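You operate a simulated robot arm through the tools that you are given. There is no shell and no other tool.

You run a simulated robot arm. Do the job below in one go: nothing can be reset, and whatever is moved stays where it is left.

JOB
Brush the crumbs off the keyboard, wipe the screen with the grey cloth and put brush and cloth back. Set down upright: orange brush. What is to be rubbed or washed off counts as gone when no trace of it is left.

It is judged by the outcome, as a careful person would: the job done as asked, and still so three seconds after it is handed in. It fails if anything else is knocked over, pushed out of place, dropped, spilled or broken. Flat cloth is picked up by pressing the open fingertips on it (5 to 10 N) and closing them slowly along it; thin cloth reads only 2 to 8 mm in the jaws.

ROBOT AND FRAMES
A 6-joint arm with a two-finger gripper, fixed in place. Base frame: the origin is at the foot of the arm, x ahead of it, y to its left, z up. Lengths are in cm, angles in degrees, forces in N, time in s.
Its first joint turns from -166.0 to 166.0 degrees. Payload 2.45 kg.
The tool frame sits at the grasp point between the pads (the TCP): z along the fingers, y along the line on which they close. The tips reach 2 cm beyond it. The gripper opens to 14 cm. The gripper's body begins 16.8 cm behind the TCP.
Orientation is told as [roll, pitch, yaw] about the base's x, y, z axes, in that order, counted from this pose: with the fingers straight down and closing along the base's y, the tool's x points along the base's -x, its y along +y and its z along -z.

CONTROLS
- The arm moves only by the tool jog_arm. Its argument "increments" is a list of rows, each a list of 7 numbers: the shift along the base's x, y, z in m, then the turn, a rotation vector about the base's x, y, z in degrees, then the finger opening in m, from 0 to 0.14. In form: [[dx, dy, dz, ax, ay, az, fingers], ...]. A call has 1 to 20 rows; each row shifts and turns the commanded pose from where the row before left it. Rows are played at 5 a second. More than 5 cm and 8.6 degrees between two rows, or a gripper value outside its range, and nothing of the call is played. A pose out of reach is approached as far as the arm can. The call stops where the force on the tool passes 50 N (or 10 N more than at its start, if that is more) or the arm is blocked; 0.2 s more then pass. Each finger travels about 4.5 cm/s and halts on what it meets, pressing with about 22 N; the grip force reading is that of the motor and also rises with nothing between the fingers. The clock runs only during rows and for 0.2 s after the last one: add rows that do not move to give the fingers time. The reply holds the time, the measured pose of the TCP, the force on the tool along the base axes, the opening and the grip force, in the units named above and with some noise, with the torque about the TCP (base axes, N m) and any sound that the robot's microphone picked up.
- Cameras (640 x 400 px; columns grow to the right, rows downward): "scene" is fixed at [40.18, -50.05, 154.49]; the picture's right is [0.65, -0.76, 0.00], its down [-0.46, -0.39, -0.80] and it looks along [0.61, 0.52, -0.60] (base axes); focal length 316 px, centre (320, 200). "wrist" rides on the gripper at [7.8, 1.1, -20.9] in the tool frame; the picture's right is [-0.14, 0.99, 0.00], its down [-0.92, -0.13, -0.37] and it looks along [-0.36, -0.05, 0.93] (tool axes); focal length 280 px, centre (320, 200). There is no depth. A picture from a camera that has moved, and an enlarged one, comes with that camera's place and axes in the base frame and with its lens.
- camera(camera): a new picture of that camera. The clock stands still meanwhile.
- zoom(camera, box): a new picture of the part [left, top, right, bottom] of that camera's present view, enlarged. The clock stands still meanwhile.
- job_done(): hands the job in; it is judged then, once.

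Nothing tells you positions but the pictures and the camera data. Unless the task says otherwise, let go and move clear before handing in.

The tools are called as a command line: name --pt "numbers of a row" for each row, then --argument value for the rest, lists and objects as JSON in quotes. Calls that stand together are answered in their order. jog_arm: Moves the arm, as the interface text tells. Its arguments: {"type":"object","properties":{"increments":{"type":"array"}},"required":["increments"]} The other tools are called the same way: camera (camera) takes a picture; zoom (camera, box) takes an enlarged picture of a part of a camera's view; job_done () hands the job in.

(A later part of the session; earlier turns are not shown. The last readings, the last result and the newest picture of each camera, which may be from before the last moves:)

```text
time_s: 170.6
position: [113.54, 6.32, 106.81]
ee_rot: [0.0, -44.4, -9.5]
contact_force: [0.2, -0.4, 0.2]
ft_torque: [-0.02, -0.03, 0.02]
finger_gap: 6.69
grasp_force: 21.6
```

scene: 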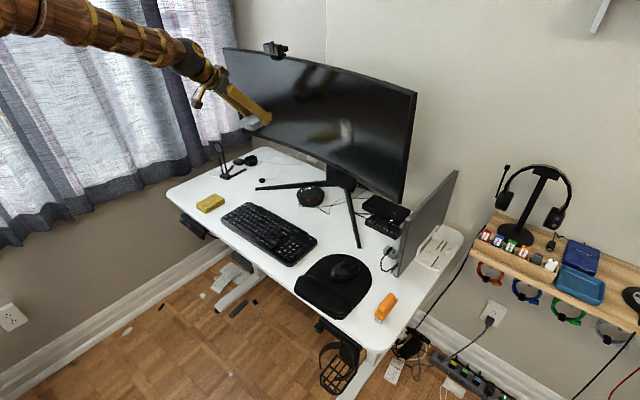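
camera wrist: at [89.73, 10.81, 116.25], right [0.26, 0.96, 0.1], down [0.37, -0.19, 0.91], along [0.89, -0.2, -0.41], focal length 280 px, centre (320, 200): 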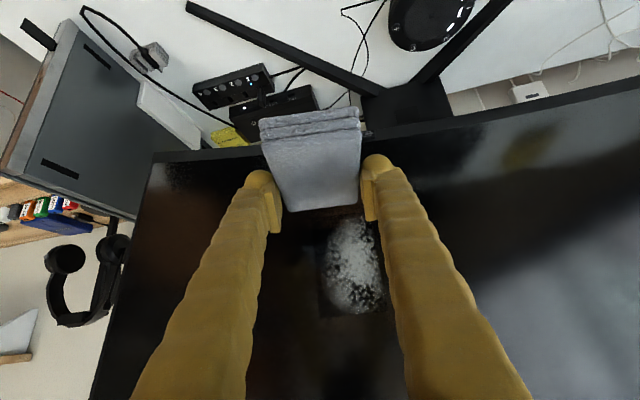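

jog_arm --pt "0.001 0 0 0 0 0 0.055" --pt "0 0 0 0 0 0 0.055"

jog_arm --pt "0.001 0 0 0 0 0 0.055" --pt "0 0 0 0 0 0 0.055"

jog_arm --pt "0.0008 0 0 0 0 0 0.055" --pt "0 0 0 0 0 0 0.055"

zoom --camera "scene" --box '[290, 100, 370, 160]'

```text
time_s: 171.2
position: [113.64, 6.16, 106.63]
ee_rot: [0.0, -44.3, -9.4]
contact_force: [-0.4, -0.4, -1.0]
ft_torque: [-0.01, 0.04, 0.0]
finger_gap: 6.68
grasp_force: 22.0
```

```text
time_s: 171.8
position: [113.71, 6.29, 106.74]
ee_rot: [0.0, -44.3, -9.5]
contact_force: [-0.4, -0.5, -0.5]
ft_torque: [0.01, -0.01, 0.01]
finger_gap: 6.68
grasp_force: 22.4
```

```text
time_s: 172.4
position: [113.92, 6.19, 106.88]
ee_rot: [0.2, -44.3, -9.5]
contact_force: [0.4, 1.2, 0.3]
ft_torque: [-0.01, 0.0, 0.02]
finger_gap: 6.68
grasp_force: 21.7
```

```text
6.67 times, centred on (330, 130) of scene
camera zoom: at [40.18, -50.05, 154.49], right [0.65, -0.76, 0.0], down [-0.46, -0.39, -0.8], along [0.61, 0.52, -0.6], focal length 2104 px, centre (253, 667)
```

zoom: 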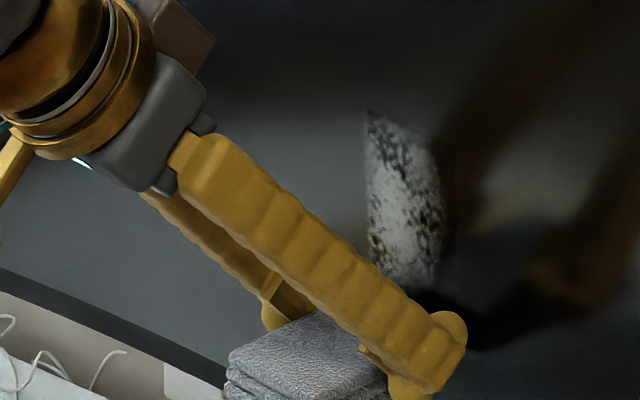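

jog_arm --pt "0.0008 0 0 0 0 0 0.055" --pt "0 0 0 0 0 0 0.055"

jog_arm --pt "0.0006 0 0 0 0 0 0.055" --pt "0 0 0 0 0 0 0.055"

```text
time_s: 173.0
position: [113.91, 6.25, 106.72]
ee_rot: [0.1, -44.3, -9.5]
contact_force: [-0.1, 0.0, -0.4]
ft_torque: [0.01, -0.01, 0.03]
finger_gap: 6.68
grasp_force: 22.4
```

```text
time_s: 173.6
position: [113.94, 6.19, 106.72]
ee_rot: [0.1, -44.3, -9.5]
contact_force: [-0.5, 0.1, -0.5]
ft_torque: [0.0, -0.01, 0.02]
finger_gap: 6.68
grasp_force: 22.6
```

jog_arm --pt "0.0006 0 0 0 0 0 0.055" --pt "0 0 0 0 0 0 0.055"

jog_arm --pt "0.0006 0 0 0 0 0 0.055" --pt "0 0 0 0 0 0 0.055"

jog_arm --pt "0.0006 0 0 0 0 0 0.055" --pt "0 0 0 0 0 0 0.055"

```text
time_s: 174.2
position: [113.86, 6.2, 106.76]
ee_rot: [0.1, -44.4, -9.6]
contact_force: [-0.5, 0.5, 0.3]
ft_torque: [0.01, 0.0, -0.02]
finger_gap: 6.65
grasp_force: 21.5
```

```text
time_s: 174.8
position: [114.04, 6.35, 106.74]
ee_rot: [0.2, -44.3, -9.5]
contact_force: [0.1, 0.7, -0.7]
ft_torque: [-0.01, 0.0, 0.02]
finger_gap: 6.65
grasp_force: 21.8
```

```text
time_s: 175.4
position: [114.09, 6.26, 106.87]
ee_rot: [0.1, -44.3, -9.5]
contact_force: [0.1, -0.1, -0.7]
ft_torque: [0.03, -0.01, -0.02]
finger_gap: 6.68
grasp_force: 22.2
```

jog_arm --pt "0.0008 0 0 0 0 0 0.055" --pt "0 0 0 0 0 0 0.055"

jog_arm --pt "0.0008 0 0 0 0 0 0.055" --pt "0 0 0 0 0 0 0.055"

jog_arm --pt "0.0008 0 0 0 0 0 0.055" --pt "0 0 0 0 0 0 0.055"

zoom --camera "wrist" --box '[220, 90, 420, 250]'

```text
time_s: 176.0
position: [114.16, 6.2, 106.82]
ee_rot: [0.2, -44.4, -9.4]
contact_force: [-0.3, 0.0, 0.1]
ft_torque: [0.02, 0.0, 0.01]
finger_gap: 6.67
grasp_force: 21.8
```

```text
time_s: 176.6
position: [114.18, 6.22, 106.8]
ee_rot: [0.0, -44.5, -9.6]
contact_force: [-0.8, 1.4, -0.7]
ft_torque: [0.01, -0.01, 0.02]
finger_gap: 6.67
grasp_force: 22.3
```

```text
time_s: 177.2
position: [114.43, 6.19, 106.66]
ee_rot: [0.1, -44.4, -9.5]
contact_force: [0.5, 0.1, 0.1]
ft_torque: [0.01, -0.02, -0.01]
finger_gap: 6.66
grasp_force: 21.9
```

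```text
2.50 times, centred on (320, 170) of wrist
camera zoom: at [94.54, 10.88, 116.38], right [0.26, 0.96, 0.1], down [0.37, -0.19, 0.91], along [0.89, -0.2, -0.41], focal length 701 px, centre (320, 275)
```

zoom: 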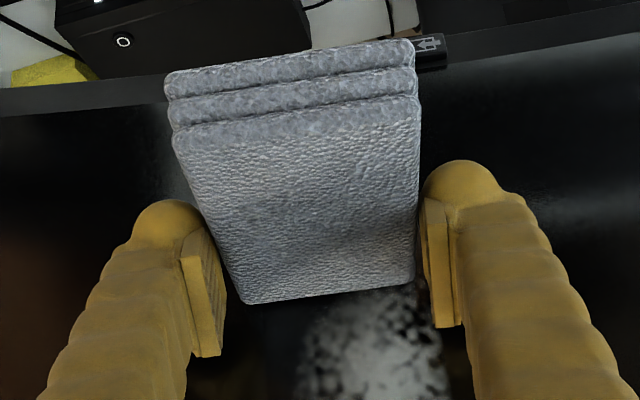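

The smudge's remaining part is centred at about y=7, so I'll shift 1.3 cm in +y and continue the approach.

jog_arm --pt "0.001 0.013 0 0 0 0 0.055" --pt "0 0 0 0 0 0 0.055"

jog_arm --pt "0.001 0 0 0 0 0 0.055" --pt "0 0 0 0 0 0 0.055"

jog_arm --pt "0.001 0 0 0 0 0 0.055" --pt "0 0 0 0 0 0 0.055"

jog_arm --pt "0.001 0 0 0 0 0 0.055" --pt "0 0 0 0 0 0 0.055"

```text
time_s: 177.8
position: [114.61, 7.57, 106.76]
ee_rot: [0.1, -44.4, -9.6]
contact_force: [-0.9, -0.2, -0.4]
ft_torque: [0.02, 0.03, -0.02]
finger_gap: 6.66
grasp_force: 21.9
```

```text
time_s: 178.4
position: [114.69, 7.62, 106.91]
ee_rot: [0.1, -44.3, -9.7]
contact_force: [-0.4, 1.5, 0.0]
ft_torque: [-0.03, -0.04, 0.03]
finger_gap: 6.68
grasp_force: 22.0
```

```text
time_s: 179.0
position: [114.69, 7.5, 106.82]
ee_rot: [0.1, -44.4, -9.5]
contact_force: [-11.0, 3.4, -0.4]
ft_torque: [0.07, 0.1, 0.41]
finger_gap: 6.68
grasp_force: 22.1
```

```text
time_s: 179.6
position: [114.69, 7.46, 106.8]
ee_rot: [-0.1, -44.3, -9.7]
contact_force: [-16.2, -1.9, -0.1]
ft_torque: [-0.08, 0.18, 0.31]
finger_gap: 6.68
grasp_force: 22.2
```

jog_arm --pt "-0.0012 0 0 0 0 1.3 0.055" --pt "0.0006 0 0 0 0 0 0.055" --pt "0 0 0 0 0 0 0.055"

jog_arm --pt "0 0 0.004 0 0 0 0.055" --pt "-0.0003 0 0.004 0 0 0 0.055"

```text
time_s: 180.4
position: [114.69, 7.5, 106.8]
ee_rot: [0.1, -44.4, -8.2]
contact_force: [-8.2, -0.4, -0.8]
ft_torque: [-0.01, 0.1, -0.33]
finger_gap: 6.66
grasp_force: 21.6
```

```text
time_s: 181.0
position: [114.68, 7.55, 107.61]
ee_rot: [0.1, -44.3, -8.3]
contact_force: [-5.0, -0.3, -2.7]
ft_torque: [0.1, 0.09, -0.16]
finger_gap: 6.66
grasp_force: 22.1
```

jog_arm --pt "-0.0002 0 0.004 0 0 0 0.055" --pt "-0.0003 0 0.004 0 0 0 0.055" --pt "-0.0003 0 0.004 0 0 0 0.055"

```text
time_s: 181.8
position: [114.64, 7.52, 108.85]
ee_rot: [0.0, -44.3, -8.3]
contact_force: [-3.8, 0.3, -3.3]
ft_torque: [0.07, 0.11, -0.13]
finger_gap: 6.66
grasp_force: 22.6
```

jog_arm --pt "0 0 0.004 0 0 0 0.055" --pt "-0.0002 0 0.004 0 0 0 0.055" --pt "-0.0003 0 0.004 0 0 0 0.055"

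```text
time_s: 182.6
position: [114.64, 7.5, 109.91]
ee_rot: [0.1, -44.5, -8.2]
contact_force: [-7.5, 1.1, -2.5]
ft_torque: [0.12, 0.17, -0.27]
finger_gap: 6.67
grasp_force: 22.2
```

jog_arm --pt "-0.0003 0 0.004 0 0 0 0.055" --pt "-0.0003 0 0.004 0 0 0 0.055" --pt "-0.0003 0 0.004 0 0 0 0.055"

jog_arm --pt "-0.0003 0 0.004 0 0 0 0.055" --pt "-0.0003 0 0.004 0 0 0 0.055" --pt "-0.0003 0 0.004 0 0 0 0.055"

zoom --camera "scene" --box '[290, 100, 370, 160]'

```text
time_s: 183.4
position: [114.42, 7.44, 111.26]
ee_rot: [0.1, -44.5, -8.3]
contact_force: [-6.2, 1.6, -4.0]
ft_torque: [0.14, 0.12, -0.21]
finger_gap: 6.67
grasp_force: 21.9
```

```text
time_s: 184.2
position: [114.23, 7.7, 112.29]
ee_rot: [0.1, -44.4, -8.2]
contact_force: [-0.4, -0.2, -0.5]
ft_torque: [0.0, -0.01, 0.0]
finger_gap: 6.67
grasp_force: 22.2
```

```text
6.67 times, centred on (330, 130) of scene
camera zoom: at [40.18, -50.05, 154.49], right [0.65, -0.76, 0.0], down [-0.46, -0.39, -0.8], along [0.61, 0.52, -0.6], focal length 2104 px, centre (253, 667)
```

zoom: 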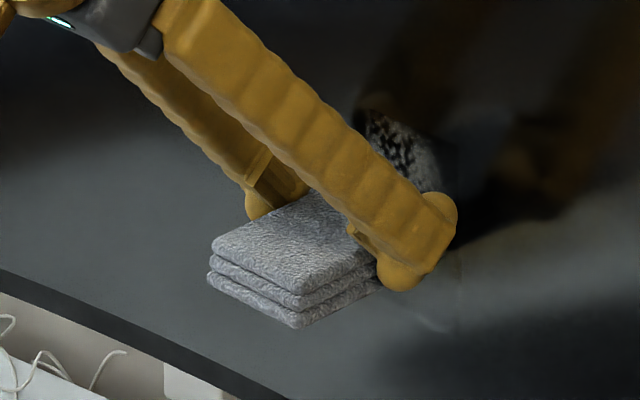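

The lower part below the hand looks clean now. I'll regain contact and continue up.

jog_arm --pt "0.0004 0 0 0 0 0 0.055" --pt "0 0 0.003 0 0 0 0.055" --pt "-0.0002 0 0.004 0 0 0 0.055"

```text
time_s: 185.0
position: [114.35, 7.6, 112.87]
ee_rot: [0.1, -44.3, -8.3]
contact_force: [-12.0, 0.2, -7.5]
ft_torque: [0.17, 0.34, -0.2]
finger_gap: 6.66
grasp_force: 21.7
```

jog_arm --pt "-0.0005 0 0.004 0 0 0 0.055" --pt "-0.0003 0 0.004 0 0 0 0.055" --pt "-0.0003 0 0.004 0 0 0 0.055"

```text
time_s: 185.8
position: [114.22, 7.49, 114.33]
ee_rot: [-0.1, -44.3, -8.2]
contact_force: [-11.4, 1.3, -8.3]
ft_torque: [0.04, 0.28, -0.01]
finger_gap: 6.65
grasp_force: 22.0
```

jog_arm --pt "-0.0004 0 0.004 0 0 0 0.055" --pt "-0.0003 0 0.004 0 0 0 0.055" --pt "-0.0003 0 0.004 0 0 0 0.055"

```text
time_s: 186.6
position: [114.09, 7.63, 115.57]
ee_rot: [0.1, -44.4, -8.3]
contact_force: [-2.7, 0.1, -0.8]
ft_torque: [-0.01, 0.01, 0.03]
finger_gap: 6.66
grasp_force: 21.5
```

jog_arm --pt "0.0002 0 0.003 0 0 0 0.055" --pt "-0.0002 0 0.004 0 0 0 0.055" --pt "-0.0003 0 0.004 0 0 0 0.055"

jog_arm --pt "-0.0003 0 0.004 0 0 0 0.055" --pt "-0.0003 0 0.004 0 0 0 0.055" --pt "-0.0003 0 0.004 0 0 0 0.055"

jog_arm --pt "-0.01 0 0 0 0 0 0.055" --pt "-0.03 0 -0.02 0 0 0 0.055" --pt "-0.02 0 -0.04 0 0 0 0.055" --pt "-0.02 0 -0.04 0 0 0 0.055" --pt "0 0 -0.02 0 0 0 0.055" --pt "0 0 0 0 0 0 0.055"

zoom --camera "wrist" --box '[260, 190, 420, 330]'

zoom --camera "scene" --box '[300, 90, 380, 160]'

zoom --camera "scene" --box '[220, 40, 420, 180]'

```text
time_s: 187.4
position: [114.15, 7.56, 116.45]
ee_rot: [0.0, -44.2, -8.2]
contact_force: [-14.9, 2.0, -8.4]
ft_torque: [-0.08, 0.35, 0.29]
finger_gap: 6.7
grasp_force: 22.1
```

```text
time_s: 188.2
position: [114.08, 7.53, 117.81]
ee_rot: [0.1, -44.4, -8.3]
contact_force: [-8.8, -0.4, -4.7]
ft_torque: [-0.08, 0.23, 0.19]
finger_gap: 6.64
grasp_force: 22.7
```

```text
time_s: 189.6
position: [106.12, 7.59, 105.93]
ee_rot: [-0.1, -44.3, -8.2]
contact_force: [0.9, 0.2, -0.2]
ft_torque: [0.01, 0.01, 0.02]
finger_gap: 6.67
grasp_force: 21.9
```

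```text
2.86 times, centred on (340, 260) of wrist
camera zoom: at [86.13, 11.86, 115.41], right [0.24, 0.97, 0.1], down [0.38, -0.18, 0.91], along [0.89, -0.18, -0.41], focal length 801 px, centre (263, 29)
```

zoom: 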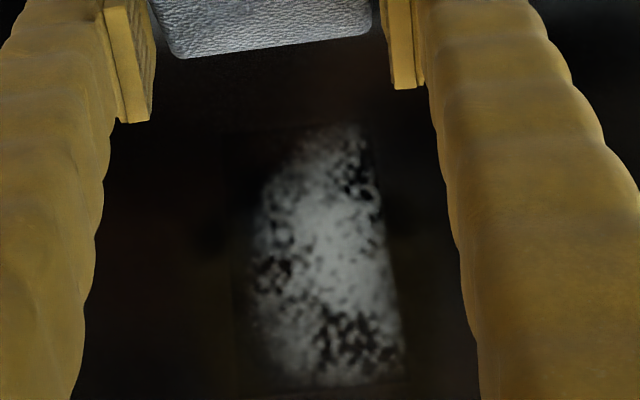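

```text
5.71 times, centred on (340, 125) of scene
camera zoom: at [40.18, -50.05, 154.49], right [0.65, -0.76, 0.0], down [-0.46, -0.39, -0.8], along [0.61, 0.52, -0.6], focal length 1803 px, centre (206, 629)
```

zoom: 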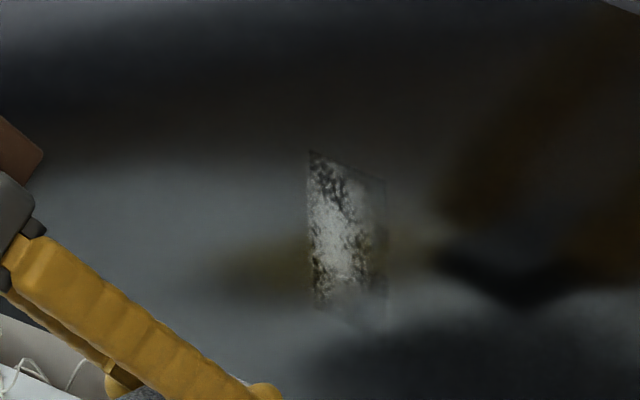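

```text
2.86 times, centred on (320, 110) of scene
camera zoom: at [40.18, -50.05, 154.49], right [0.65, -0.76, 0.0], down [-0.46, -0.39, -0.8], along [0.61, 0.52, -0.6], focal length 902 px, centre (320, 457)
```

zoom: 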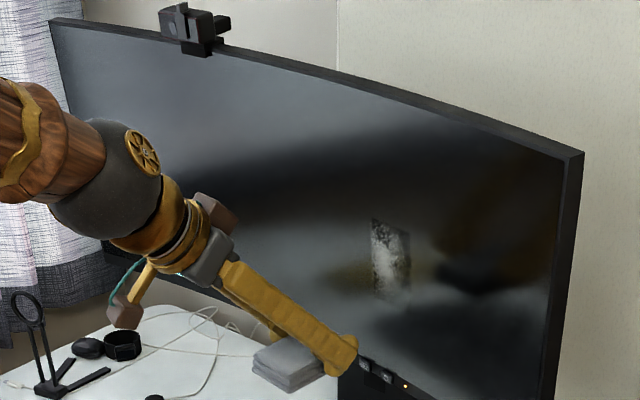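

The monitor is back exactly at its original angle. The column is only partly faded, so it needs another pass or two at a gentler force.

jog_arm --pt "0.03 0 0 0 0 0 0.055" --pt "0.03 0 0.004 0 0 0 0.055" --pt "0.02 0 0.002 0 0 0 0.055" --pt "0.005 0 0 0 0 0 0.055" --pt "0 0 0 0 0 0 0.055"

jog_arm --pt "0.0015 0 0 0 0 0 0.055" --pt "0 0 0 0 0 0 0.055"

jog_arm --pt "0.0008 0 0 0 0 0 0.055" --pt "0 0 0 0 0 0 0.055"

```text
time_s: 190.8
position: [114.49, 7.64, 106.45]
ee_rot: [0.0, -44.4, -8.2]
contact_force: [0.8, 0.7, -1.3]
ft_torque: [-0.01, -0.03, -0.02]
finger_gap: 6.69
grasp_force: 22.5
```

```text
time_s: 191.4
position: [114.57, 7.58, 106.43]
ee_rot: [0.1, -44.4, -8.3]
contact_force: [-0.4, 0.2, -1.5]
ft_torque: [0.01, 0.02, -0.02]
finger_gap: 6.66
grasp_force: 22.0
```

```text
time_s: 192.0
position: [114.68, 7.53, 106.48]
ee_rot: [0.1, -44.4, -8.2]
contact_force: [0.1, -0.2, -0.1]
ft_torque: [-0.02, 0.0, 0.02]
finger_gap: 6.66
grasp_force: 22.3
```

jog_arm --pt "0.0006 0 0 0 0 0 0.055" --pt "0 0 0 0 0 0 0.055"

```text
time_s: 192.6
position: [114.62, 7.67, 106.44]
ee_rot: [0.1, -44.3, -8.2]
contact_force: [-0.6, 0.2, 0.1]
ft_torque: [-0.02, 0.0, 0.02]
finger_gap: 6.68
grasp_force: 22.0
```

jog_arm --pt "0.0006 0 0 0 0 0 0.055" --pt "0 0 0 0 0 0 0.055"

```text
time_s: 193.2
position: [114.71, 7.55, 106.37]
ee_rot: [0.1, -44.4, -8.2]
contact_force: [0.5, 0.7, -0.8]
ft_torque: [0.0, -0.03, -0.01]
finger_gap: 6.66
grasp_force: 23.1
```

jog_arm --pt "0.0006 0 0 0 0 0 0.055" --pt "0 0 0 0 0 0 0.055"

```text
time_s: 193.8
position: [114.92, 7.58, 106.46]
ee_rot: [0.1, -44.4, -8.2]
contact_force: [-0.1, 0.2, 0.4]
ft_torque: [0.01, -0.02, 0.02]
finger_gap: 6.64
grasp_force: 21.7
```

jog_arm --pt "0.0006 0 0 0 0 0 0.055" --pt "0 0 0 0 0 0 0.055"

```text
time_s: 194.4
position: [114.92, 7.52, 106.37]
ee_rot: [0.1, -44.4, -8.3]
contact_force: [-0.3, 0.0, -0.3]
ft_torque: [0.04, -0.05, 0.0]
finger_gap: 6.66
grasp_force: 22.0
```

jog_arm --pt "0.0006 0 0 0 0 0 0.055" --pt "0 0 0 0 0 0 0.055"

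```text
time_s: 195.0
position: [114.92, 7.51, 106.34]
ee_rot: [0.1, -44.4, -8.2]
contact_force: [1.5, -0.2, 0.2]
ft_torque: [0.0, 0.01, 0.01]
finger_gap: 6.67
grasp_force: 21.3
```

jog_arm --pt "0.0006 0 0 0 0 0 0.055" --pt "0 0 0 0 0 0 0.055"

```text
time_s: 195.6
position: [115.18, 7.56, 106.48]
ee_rot: [0.1, -44.3, -8.1]
contact_force: [-0.2, -0.4, -0.3]
ft_torque: [-0.01, 0.03, 0.06]
finger_gap: 6.65
grasp_force: 22.2
```

jog_arm --pt "0.0004 0 0 0 0 0 0.055" --pt "0 0 0.003 0 0 0 0.055" --pt "0 0 0.003 0 0 0 0.055"

```text
time_s: 196.4
position: [115.12, 7.56, 106.93]
ee_rot: [0.0, -44.4, -8.2]
contact_force: [-14.1, 3.6, -8.0]
ft_torque: [-0.03, 0.42, 0.31]
finger_gap: 6.65
grasp_force: 22.1
```

jog_arm --pt "-0.0006 0 0.004 0 0 0 0.055" --pt "-0.00034 0 0.004 0 0 0 0.055" --pt "-0.00034 0 0.004 0 0 0 0.055"

```text
time_s: 197.2
position: [115.09, 7.53, 108.19]
ee_rot: [0.1, -44.3, -8.3]
contact_force: [-10.8, 0.2, -7.1]
ft_torque: [-0.11, 0.32, 0.21]
finger_gap: 6.67
grasp_force: 21.8
```

jog_arm --pt "-0.00034 0 0.004 0 0 0 0.055" --pt "-0.00034 0 0.004 0 0 0 0.055" --pt "-0.00034 0 0.004 0 0 0 0.055"

```text
time_s: 198.0
position: [114.94, 7.58, 109.38]
ee_rot: [0.0, -44.5, -8.2]
contact_force: [-11.4, 1.6, -5.0]
ft_torque: [-0.03, 0.33, 0.19]
finger_gap: 6.65
grasp_force: 22.2
```

Steady at about 11 N. I'll continue up at the same slope.

jog_arm --pt "-0.00034 0 0.004 0 0 0 0.055" --pt "-0.00034 0 0.004 0 0 0 0.055" --pt "-0.00034 0 0.004 0 0 0 0.055"

jog_arm --pt "-0.00034 0 0.004 0 0 0 0.055" --pt "-0.00034 0 0.004 0 0 0 0.055" --pt "-0.00034 0 0.004 0 0 0 0.055"

jog_arm --pt "-0.00034 0 0.004 0 0 0 0.055" --pt "-0.00034 0 0.004 0 0 0 0.055" --pt "-0.00034 0 0.004 0 0 0 0.055"

zoom --camera "scene" --box '[290, 100, 370, 160]'

```text
time_s: 198.8
position: [114.69, 7.44, 110.68]
ee_rot: [0.2, -44.5, -8.3]
contact_force: [-3.7, 0.6, -1.2]
ft_torque: [-0.04, 0.1, 0.14]
finger_gap: 6.66
grasp_force: 22.2
```

```text
time_s: 199.6
position: [114.77, 7.59, 111.82]
ee_rot: [0.0, -44.3, -8.1]
contact_force: [-12.4, 1.1, -5.5]
ft_torque: [-0.03, 0.3, 0.19]
finger_gap: 6.67
grasp_force: 22.1
```

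```text
time_s: 200.4
position: [114.64, 7.51, 113.08]
ee_rot: [0.1, -44.4, -8.1]
contact_force: [-6.9, 1.1, -4.8]
ft_torque: [-0.05, 0.22, 0.18]
finger_gap: 6.7
grasp_force: 22.1
```

```text
6.67 times, centred on (330, 130) of scene
camera zoom: at [40.18, -50.05, 154.49], right [0.65, -0.76, 0.0], down [-0.46, -0.39, -0.8], along [0.61, 0.52, -0.6], focal length 2104 px, centre (253, 667)
```

zoom: 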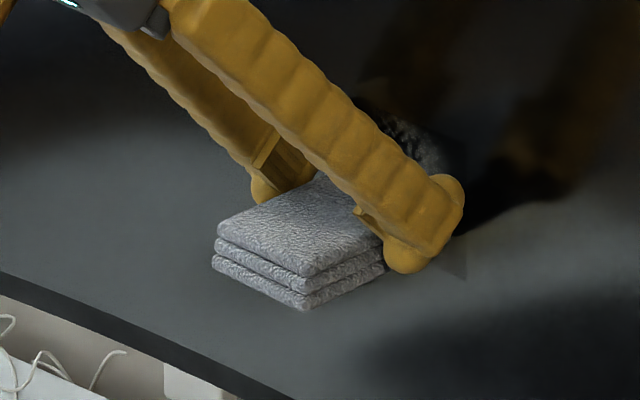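

The 0.085 slope tracks well. I'll continue to the top.

jog_arm --pt "-0.00034 0 0.004 0 0 0 0.055" --pt "-0.00034 0 0.004 0 0 0 0.055" --pt "-0.00034 0 0.004 0 0 0 0.055"

jog_arm --pt "-0.00034 0 0.004 0 0 0 0.055" --pt "-0.00034 0 0.004 0 0 0 0.055" --pt "-0.00034 0 0.004 0 0 0 0.055"

jog_arm --pt "-0.00034 0 0.004 0 0 0 0.055" --pt "-0.00034 0 0.004 0 0 0 0.055" --pt "-0.00034 0 0.004 0 0 0 0.055" --pt "-0.00034 0 0.004 0 0 0 0.055"

jog_arm --pt "-0.01 0 0 0 0 0 0.055" --pt "-0.03 0 -0.02 0 0 0 0.055" --pt "-0.02 0 -0.04 0 0 0 0.055" --pt "-0.02 0 -0.04 0 0 0 0.055" --pt "0 0 -0.02 0 0 0 0.055" --pt "0 0 0 0 0 0 0.055"

zoom --camera "wrist" --box '[260, 190, 420, 330]'

zoom --camera "scene" --box '[300, 90, 380, 160]'

zoom --camera "scene" --box '[220, 40, 420, 180]'

```text
time_s: 201.2
position: [114.53, 7.55, 114.13]
ee_rot: [0.0, -44.3, -8.2]
contact_force: [-10.0, 0.3, -6.1]
ft_torque: [-0.09, 0.32, 0.16]
finger_gap: 6.66
grasp_force: 22.1
```

```text
time_s: 202.0
position: [114.42, 7.57, 115.43]
ee_rot: [0.1, -44.2, -8.3]
contact_force: [-12.3, 0.5, -7.6]
ft_torque: [-0.09, 0.31, 0.19]
finger_gap: 6.67
grasp_force: 22.6
```

```text
time_s: 203.0
position: [114.27, 7.59, 116.95]
ee_rot: [0.1, -44.4, -8.2]
contact_force: [-6.8, 1.3, -2.5]
ft_torque: [-0.07, 0.16, 0.17]
finger_gap: 6.68
grasp_force: 21.5
```

```text
time_s: 204.4
position: [106.3, 7.7, 105.03]
ee_rot: [0.1, -44.4, -8.2]
contact_force: [0.4, 0.3, -1.0]
ft_torque: [-0.04, 0.04, 0.03]
finger_gap: 6.69
grasp_force: 21.8
```

```text
2.86 times, centred on (340, 260) of wrist
camera zoom: at [86.37, 11.84, 114.56], right [0.24, 0.97, 0.1], down [0.38, -0.18, 0.91], along [0.89, -0.18, -0.41], focal length 801 px, centre (263, 29)
```

zoom: 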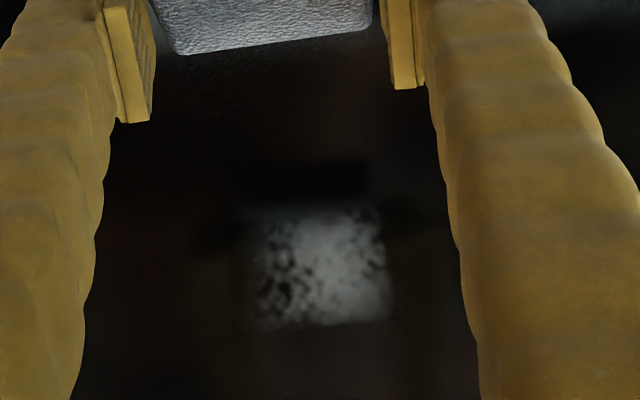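

```text
5.71 times, centred on (340, 125) of scene
camera zoom: at [40.18, -50.05, 154.49], right [0.65, -0.76, 0.0], down [-0.46, -0.39, -0.8], along [0.61, 0.52, -0.6], focal length 1803 px, centre (206, 629)
```

zoom: 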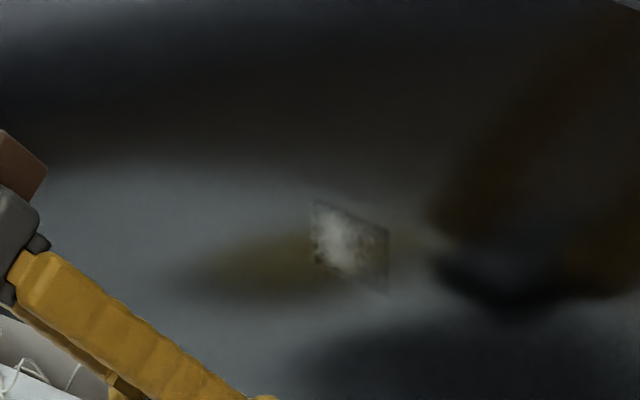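

```text
2.86 times, centred on (320, 110) of scene
camera zoom: at [40.18, -50.05, 154.49], right [0.65, -0.76, 0.0], down [-0.46, -0.39, -0.8], along [0.61, 0.52, -0.6], focal length 902 px, centre (320, 457)
```

zoom: 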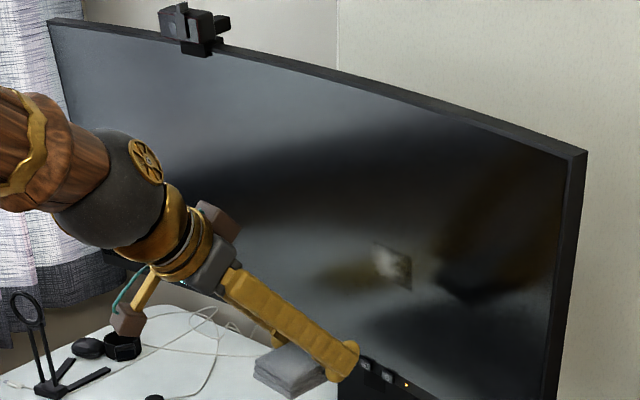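

Only the middle band remains (z≈108–112.5). I'll do one more up-stroke there.

jog_arm --pt "0.03 0 0.01 0 0 0 0.055" --pt "0.03 0 0.01 0 0 0 0.055" --pt "0.02 0 0.005 0 0 0 0.055" --pt "0.005 0 0.001 0 0 0 0.055" --pt "0 0 0 0 0 0 0.055"

jog_arm --pt "0.001 0 0 0 0 0 0.055" --pt "0 0 0 0 0 0 0.055"

jog_arm --pt "0.0006 0 0 0 0 0 0.055" --pt "0 0 0 0 0 0 0.055"

```text
time_s: 205.6
position: [114.88, 7.56, 107.57]
ee_rot: [0.0, -44.3, -8.3]
contact_force: [0.3, 0.2, -0.1]
ft_torque: [0.03, 0.01, -0.02]
finger_gap: 6.69
grasp_force: 21.4
```

```text
time_s: 206.2
position: [115.04, 7.62, 107.48]
ee_rot: [0.1, -44.3, -8.2]
contact_force: [0.8, 0.1, -1.0]
ft_torque: [0.01, -0.02, -0.01]
finger_gap: 6.66
grasp_force: 21.7
```

```text
time_s: 206.8
position: [115.02, 7.52, 107.48]
ee_rot: [0.1, -44.3, -8.2]
contact_force: [1.2, 0.3, -0.8]
ft_torque: [0.01, -0.01, -0.01]
finger_gap: 6.64
grasp_force: 21.8
```

jog_arm --pt "0.0006 0 0 0 0 0 0.055" --pt "0 0 0 0 0 0 0.055"

```text
time_s: 207.4
position: [115.09, 7.58, 107.51]
ee_rot: [0.1, -44.5, -8.2]
contact_force: [-0.2, -0.1, -0.5]
ft_torque: [0.02, 0.01, -0.02]
finger_gap: 6.64
grasp_force: 22.7
```

jog_arm --pt "0.0005 0 0 0 0 0 0.055" --pt "0 0 0.003 0 0 0 0.055" --pt "0 0 0.003 0 0 0 0.055"

```text
time_s: 208.2
position: [115.2, 7.63, 108.12]
ee_rot: [0.1, -44.3, -8.1]
contact_force: [-9.8, 1.4, -5.9]
ft_torque: [-0.18, 0.29, 0.37]
finger_gap: 6.67
grasp_force: 21.8
```

jog_arm --pt "-0.00034 0 0.004 0 0 0 0.055" --pt "-0.00034 0 0.004 0 0 0 0.055" --pt "-0.00034 0 0.004 0 0 0 0.055"

jog_arm --pt "-0.00034 0 0.004 0 0 0 0.055" --pt "-0.00034 0 0.004 0 0 0 0.055" --pt "-0.00034 0 0.004 0 0 0 0.055"

jog_arm --pt "-0.00034 0 0.004 0 0 0 0.055" --pt "-0.00034 0 0.004 0 0 0 0.055" --pt "-0.00034 0 0.004 0 0 0 0.055"

jog_arm --pt "-0.00034 0 0.004 0 0 0 0.055" --pt "-0.00034 0 0.004 0 0 0 0.055" --pt "-0.00034 0 0.004 0 0 0 0.055"

jog_arm --pt "-0.00034 0 0.004 0 0 0 0.055" --pt "-0.00034 0 0.004 0 0 0 0.055" --pt "-0.00034 0 0.004 0 0 0 0.055"

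jog_arm --pt "-0.01 0 0 0 0 0 0.055" --pt "-0.03 0 -0.02 0 0 0 0.055" --pt "-0.02 0 -0.04 0 0 0 0.055" --pt "-0.02 0 -0.03 0 0 0 0.055" --pt "0 0 0 0 0 0 0.055"

camera --camera "wrist"

zoom --camera "wrist" --box '[260, 190, 420, 330]'

zoom --camera "scene" --box '[300, 90, 380, 160]'

zoom --camera "scene" --box '[220, 40, 420, 180]'

```text
time_s: 209.0
position: [115.1, 7.54, 109.59]
ee_rot: [0.2, -44.4, -8.2]
contact_force: [-6.9, 1.3, -3.3]
ft_torque: [-0.07, 0.19, 0.23]
finger_gap: 6.68
grasp_force: 22.2
```

```text
time_s: 209.8
position: [114.91, 7.57, 110.67]
ee_rot: [0.1, -44.3, -8.3]
contact_force: [-12.8, 0.2, -6.3]
ft_torque: [-0.1, 0.29, 0.28]
finger_gap: 6.68
grasp_force: 21.4
```

```text
time_s: 210.6
position: [114.76, 7.62, 111.84]
ee_rot: [0.1, -44.3, -8.2]
contact_force: [-6.1, 0.5, -2.3]
ft_torque: [-0.03, 0.11, 0.2]
finger_gap: 6.7
grasp_force: 21.9
```

```text
time_s: 211.4
position: [114.83, 7.59, 112.97]
ee_rot: [0.1, -44.3, -8.3]
contact_force: [-8.1, 0.0, -5.3]
ft_torque: [-0.11, 0.23, 0.19]
finger_gap: 6.67
grasp_force: 22.0
```

```text
time_s: 212.2
position: [114.75, 7.67, 114.05]
ee_rot: [0.0, -44.4, -8.2]
contact_force: [-15.4, 2.0, -8.7]
ft_torque: [-0.13, 0.44, 0.39]
finger_gap: 6.69
grasp_force: 21.7
```

```text
time_s: 213.4
position: [106.9, 7.64, 105.12]
ee_rot: [0.1, -44.4, -8.2]
contact_force: [-0.6, -0.5, -0.2]
ft_torque: [-0.01, -0.03, 0.03]
finger_gap: 6.65
grasp_force: 21.8
```

```text
taken
camera wrist: at [86.99, 11.85, 114.78], right [0.24, 0.97, 0.1], down [0.38, -0.18, 0.91], along [0.89, -0.18, -0.41], focal length 280 px, centre (320, 200)
```

wrist: 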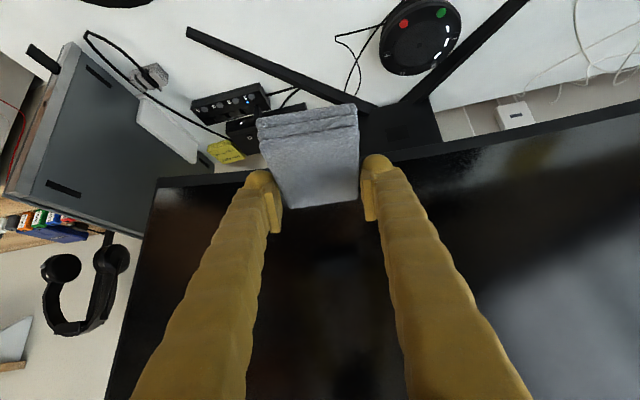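

```text
2.86 times, centred on (340, 260) of wrist
camera zoom: at [86.99, 11.85, 114.78], right [0.24, 0.97, 0.1], down [0.38, -0.18, 0.91], along [0.89, -0.18, -0.41], focal length 801 px, centre (263, 29)
```

zoom: 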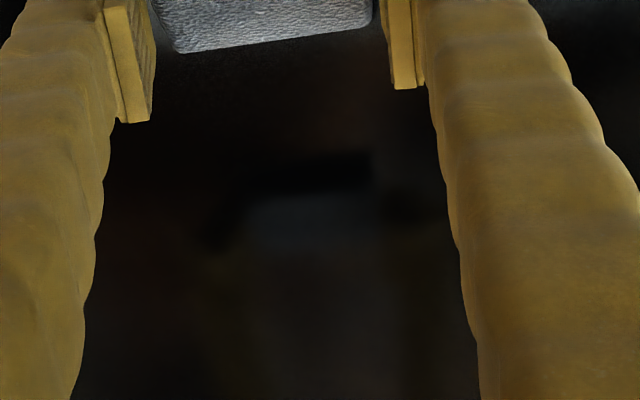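

```text
5.71 times, centred on (340, 125) of scene
camera zoom: at [40.18, -50.05, 154.49], right [0.65, -0.76, 0.0], down [-0.46, -0.39, -0.8], along [0.61, 0.52, -0.6], focal length 1803 px, centre (206, 629)
```

zoom: 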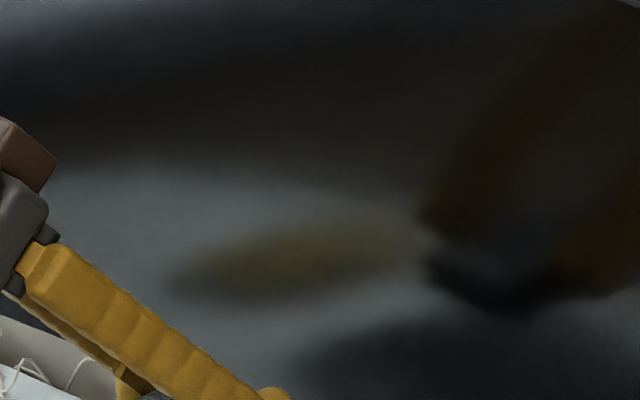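

```text
2.86 times, centred on (320, 110) of scene
camera zoom: at [40.18, -50.05, 154.49], right [0.65, -0.76, 0.0], down [-0.46, -0.39, -0.8], along [0.61, 0.52, -0.6], focal length 902 px, centre (320, 457)
```

zoom: 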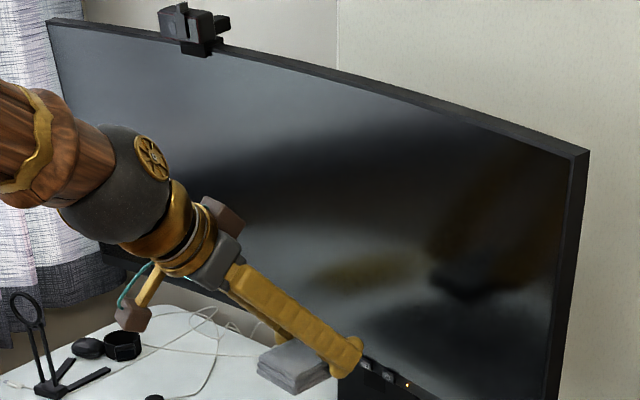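

The screen is completely clean. The monitor's right edge is still about 0.8 cm back, so on the way to the cloth's place I'll nudge the left side once more to return it to its original angle.

jog_arm --pt "0 0.043 0.008 0 0 1.8 0.055" --pt "0 0.043 0.008 0 0 1.8 0.055" --pt "0 0.043 0.008 0 0 1.8 0.055" --pt "0 0.043 0.008 0 0 1.8 0.055" --pt "0 0.043 0.008 0 0 1.8 0.055" --pt "0 0.043 0.008 0 0 1.8 0.055" --pt "0 0.043 0.008 0 0 1.8 0.055" --pt "0 0.043 0.008 0 0 1.8 0.055" --pt "0.02 0.031 0.008 0 0 1.8 0.055" --pt "0.03 0 0 0 0 0 0.055" --pt "0.02 0 0 0 0 0 0.055" --pt "0 0 0 0 0 0 0.055"

zoom --camera "scene" --box '[380, 80, 420, 110]'

jog_arm --pt "0.003 0 0 0 0 0 0.055" --pt "0.003 0 0 0 0 0 0.055" --pt "0 0 0 0 0 0 0.055"

jog_arm --pt "0.003 0 0 0 0 0 0.055" --pt "0 0 0 0 0 0 0.055"

```text
time_s: 216.0
position: [113.74, 44.9, 112.28]
ee_rot: [0.1, -44.4, 8.0]
contact_force: [0.5, -0.4, -0.5]
ft_torque: [-0.01, 0.01, 0.0]
finger_gap: 6.66
grasp_force: 22.0
```

```text
13.33 times, centred on (400, 95) of scene
camera zoom: at [40.18, -50.05, 154.49], right [0.65, -0.76, 0.0], down [-0.46, -0.39, -0.8], along [0.61, 0.52, -0.6], focal length 4208 px, centre (-747, 1600)
```

zoom: 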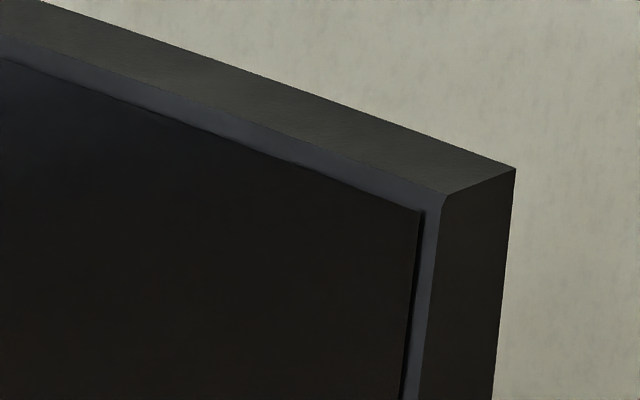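

```text
time_s: 216.8
position: [114.33, 45.0, 112.33]
ee_rot: [0.1, -44.4, 8.0]
contact_force: [0.0, -0.6, -0.7]
ft_torque: [-0.01, -0.02, 0.02]
finger_gap: 6.63
grasp_force: 22.3
```

```text
time_s: 217.4
position: [114.57, 45.05, 112.32]
ee_rot: [0.1, -44.4, 8.0]
contact_force: [-0.2, -0.7, 0.2]
ft_torque: [0.0, -0.03, 0.02]
finger_gap: 6.68
grasp_force: 22.3
```

jog_arm --pt "0.003 0 0 0 0 0 0.055" --pt "0 0 0 0 0 0 0.055"

jog_arm --pt "0.003 0 0 0 0 0 0.055" --pt "0 0 0 0 0 0 0.055"

jog_arm --pt "0.002 0 0 0 0 0 0.055" --pt "0 0 0 0 0 0 0.055"

jog_arm --pt "0.002 0 0 0 0 0 0.055" --pt "0 0 0 0 0 0 0.055"

```text
time_s: 218.0
position: [114.87, 45.07, 112.35]
ee_rot: [0.0, -44.4, 8.0]
contact_force: [-0.1, 0.2, -0.2]
ft_torque: [0.0, 0.0, 0.03]
finger_gap: 6.64
grasp_force: 22.6
```

```text
time_s: 218.6
position: [115.16, 45.08, 112.31]
ee_rot: [0.1, -44.3, 8.1]
contact_force: [0.7, -0.7, 0.1]
ft_torque: [-0.02, -0.01, -0.04]
finger_gap: 6.67
grasp_force: 22.4
```

```text
time_s: 219.2
position: [115.33, 45.13, 112.39]
ee_rot: [0.1, -44.4, 8.0]
contact_force: [0.2, 0.3, -0.1]
ft_torque: [-0.01, -0.01, -0.01]
finger_gap: 6.66
grasp_force: 22.2
```

```text
time_s: 219.8
position: [115.48, 45.09, 112.25]
ee_rot: [0.1, -44.4, 8.0]
contact_force: [-0.3, 0.8, -0.3]
ft_torque: [-0.04, 0.01, 0.0]
finger_gap: 6.65
grasp_force: 22.1
```

jog_arm --pt "0.002 0 0 0 0 0 0.055" --pt "0 0 0 0 0 0 0.055"

jog_arm --pt "0.002 0 0 0 0 0 0.055" --pt "0 0 0 0 0 0 0.055"

jog_arm --pt "0.0015 0 0 0 0 0 0.055" --pt "0 0 0 0 0 0 0.055"

zoom --camera "scene" --box '[380, 80, 420, 110]'

```text
time_s: 220.4
position: [115.86, 44.99, 112.26]
ee_rot: [0.0, -44.3, 7.9]
contact_force: [-1.4, 1.3, -1.1]
ft_torque: [0.05, 0.02, -0.05]
finger_gap: 6.67
grasp_force: 21.8
```

```text
time_s: 221.0
position: [116.0, 45.13, 112.27]
ee_rot: [0.0, -44.3, 8.0]
contact_force: [-10.0, 2.5, -0.7]
ft_torque: [0.01, 0.11, -0.17]
finger_gap: 6.66
grasp_force: 21.9
```

```text
time_s: 221.6
position: [116.26, 45.06, 112.38]
ee_rot: [0.0, -44.3, 8.1]
contact_force: [-13.5, 4.3, -1.5]
ft_torque: [0.1, 0.19, -0.13]
finger_gap: 6.66
grasp_force: 22.1
```

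```text
13.33 times, centred on (400, 95) of scene
camera zoom: at [40.18, -50.05, 154.49], right [0.65, -0.76, 0.0], down [-0.46, -0.39, -0.8], along [0.61, 0.52, -0.6], focal length 4208 px, centre (-747, 1600)
```

zoom: 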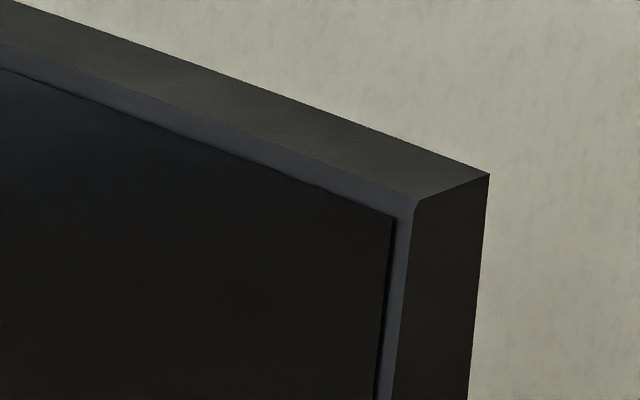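

The monitor is back at its original angle. Now I'll take the cloth back toward its place.

jog_arm --pt "-0.02 0 0 0 0 0 0.055" --pt "-0.04 0 0 0 0 0 0.055" --pt "-0.04 0 0 0 0 0 0.055" --pt "-0.04 0 -0.01 0 1 -0.5 0.055" --pt "-0.03 0.02 -0.015 0 1 -0.7 0.055" --pt "-0.02 0.035 -0.015 0 1 -0.7 0.055" --pt "-0.02 0.035 -0.015 0 1.4 -0.7 0.055" --pt "-0.02 0.035 -0.015 0 0 -0.7 0.055" --pt "-0.015 0.035 -0.015 0 0 -0.7 0.055" --pt "-0.0145 0.035 -0.02 0 0 0 0.055" --pt "0 0.034 -0.03 0 0 0 0.055" --pt "0 0 -0.03 0 0 0 0.055" --pt "0 0 -0.03 0 0 0 0.055" --pt "0 0 0 0 0 0 0.055"

zoom --camera "wrist" --box '[200, 80, 420, 240]'

zoom --camera "scene" --box '[150, 130, 230, 210]'

camera --camera "scene"

```text
time_s: 224.6
position: [90.19, 67.92, 93.04]
ee_rot: [0.7, -40.0, 3.5]
contact_force: [1.3, 0.7, -0.1]
ft_torque: [-0.01, 0.0, 0.01]
finger_gap: 6.64
grasp_force: 22.3
```

```text
2.50 times, centred on (310, 160) of wrist
camera zoom: at [70.71, 67.81, 104.1], right [0.04, 0.99, 0.1], down [0.48, -0.1, 0.87], along [0.88, 0.02, -0.48], focal length 701 px, centre (345, 300)
```

zoom: 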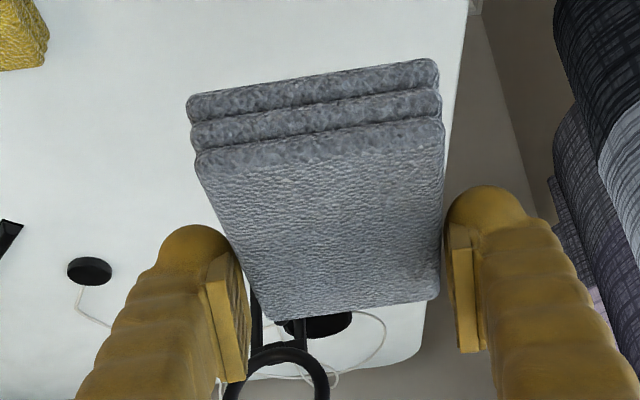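

```text
5.00 times, centred on (190, 170) of scene
camera zoom: at [40.18, -50.05, 154.49], right [0.65, -0.76, 0.0], down [-0.46, -0.39, -0.8], along [0.61, 0.52, -0.6], focal length 1578 px, centre (970, 350)
```

zoom: 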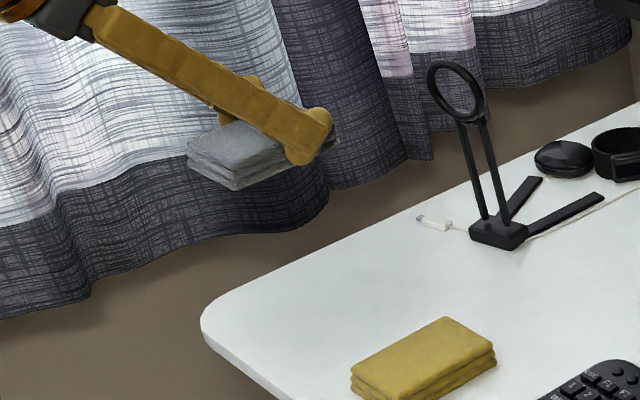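

```text
taken
```

scene: 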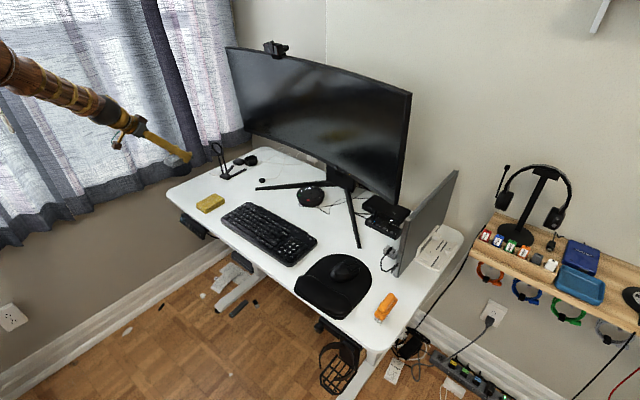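

The cloth has slipped a little in the grip (about 0.7 cm back and 0.9 cm down relative to the tool), so I'll set down at x≈90.5 and feel for the desk.

jog_arm --pt "0.003 0.001 -0.03 -0.7 0 0.5 0.055" --pt "0 0 -0.04 0 0 0 0.055" --pt "0 0 -0.03 0 0 0 0.055" --pt "0 0 -0.02 0 0 0 0.055" --pt "0 0 0 0 0 0 0.055"

zoom --camera "scene" --box '[150, 150, 230, 210]'

zoom --camera "wrist" --box '[200, 80, 420, 240]'

```text
time_s: 225.8
position: [90.46, 68.05, 80.93]
ee_rot: [-0.1, -39.9, 4.6]
contact_force: [0.4, -0.1, -0.1]
ft_torque: [0.02, -0.04, 0.0]
finger_gap: 6.68
grasp_force: 22.2
```

```text
6.67 times, centred on (190, 180) of scene
camera zoom: at [40.18, -50.05, 154.49], right [0.65, -0.76, 0.0], down [-0.46, -0.39, -0.8], along [0.61, 0.52, -0.6], focal length 2104 px, centre (1187, 333)
```

zoom: 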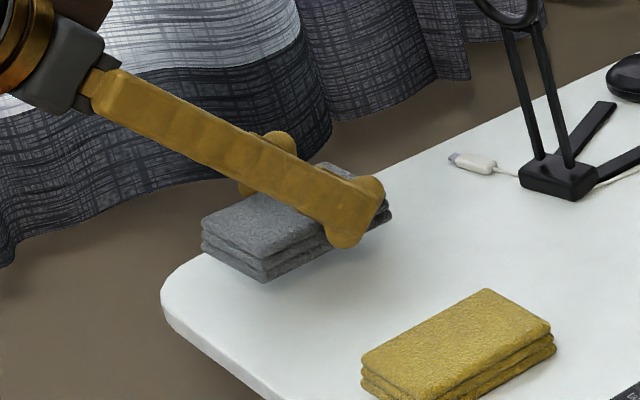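

```text
2.50 times, centred on (310, 160) of wrist
camera zoom: at [70.98, 68.0, 91.97], right [0.03, 1.0, 0.09], down [0.48, -0.09, 0.87], along [0.88, 0.02, -0.48], focal length 701 px, centre (345, 300)
```

zoom: 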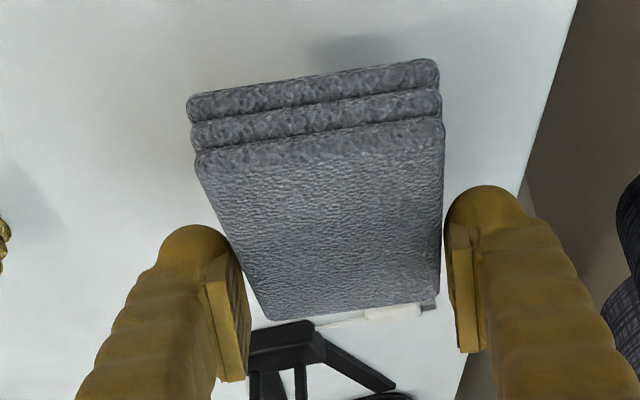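

Now I'll lower gently until the cloth touches the desk.

jog_arm --pt "0 0 -0.012 0 0 0 0.055" --pt "0 0 -0.006 0 0 0 0.055" --pt "0 0 -0.003 0 0 0 0.055" --pt "0 0 0 0 0 0 0.055"

jog_arm --pt "0 0 -0.002 0 0 0 0.055" --pt "0 0 0 0 0 0 0.055"

jog_arm --pt "0 0 -0.002 0 0 0 0.055" --pt "0 0 0 0 0 0 0.055"

```text
time_s: 226.8
position: [90.51, 68.07, 78.88]
ee_rot: [-0.3, -39.8, 4.7]
contact_force: [0.4, -0.3, 0.0]
ft_torque: [0.0, 0.01, 0.01]
finger_gap: 6.66
grasp_force: 22.2
```

```text
time_s: 227.4
position: [90.45, 68.08, 78.78]
ee_rot: [-0.2, -39.9, 4.6]
contact_force: [0.3, -0.3, -0.3]
ft_torque: [0.0, 0.0, 0.01]
finger_gap: 6.66
grasp_force: 21.5
```

```text
time_s: 228.0
position: [90.45, 67.99, 78.32]
ee_rot: [-0.3, -39.9, 4.6]
contact_force: [1.6, -1.1, -0.8]
ft_torque: [0.02, 0.0, 0.04]
finger_gap: 6.64
grasp_force: 22.5
```

jog_arm --pt "0 0 -0.002 0 0 0 0.055" --pt "0 0 0 0 0 0 0.055"

jog_arm --pt "0 0 -0.0015 0 0 0 0.055" --pt "0 0 0 0 0 0 0.055"

jog_arm --pt "0 0 -0.0015 0 0 0 0.055" --pt "0 0 0 0 0 0 0.055"

zoom --camera "scene" --box '[150, 150, 230, 210]'

```text
time_s: 228.6
position: [90.57, 67.92, 78.26]
ee_rot: [-0.2, -39.8, 4.5]
contact_force: [-0.2, 0.3, -0.7]
ft_torque: [0.02, -0.01, 0.0]
finger_gap: 6.68
grasp_force: 22.0
```

```text
time_s: 229.2
position: [90.54, 68.07, 77.98]
ee_rot: [-0.2, -39.8, 4.5]
contact_force: [-0.4, -0.5, -0.5]
ft_torque: [0.0, 0.01, 0.01]
finger_gap: 6.68
grasp_force: 21.9
```

```text
time_s: 229.8
position: [90.59, 68.05, 77.97]
ee_rot: [-0.1, -40.0, 4.7]
contact_force: [-1.1, -1.7, 6.1]
ft_torque: [0.18, -0.23, -0.07]
finger_gap: 6.7
grasp_force: 21.8
```

```text
6.67 times, centred on (190, 180) of scene
camera zoom: at [40.18, -50.05, 154.49], right [0.65, -0.76, 0.0], down [-0.46, -0.39, -0.8], along [0.61, 0.52, -0.6], focal length 2104 px, centre (1187, 333)
```

zoom: 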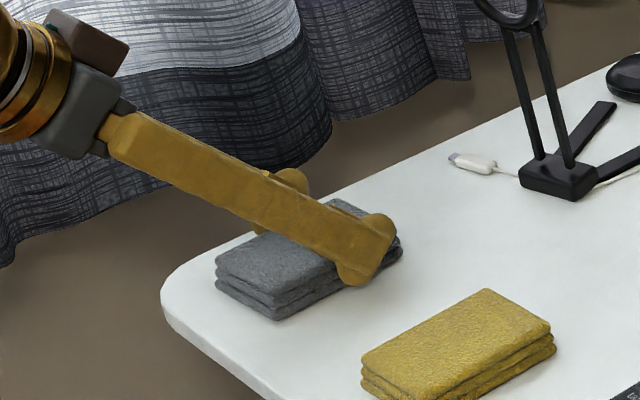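

The far end touches first. I'll level the cloth by 1.5°, lower 1 mm more, then release.

jog_arm --pt "0 0 0 0 -1.5 0 0.055" --pt "0 0 -0.001 0 0 0 0.055" --pt "0 0 0 0 0 0 0.055"

```text
time_s: 230.6
position: [90.53, 68.08, 77.93]
ee_rot: [-0.3, -41.5, 4.8]
contact_force: [-1.0, 0.0, 10.6]
ft_torque: [0.33, 0.17, 0.05]
finger_gap: 6.64
grasp_force: 22.1
```

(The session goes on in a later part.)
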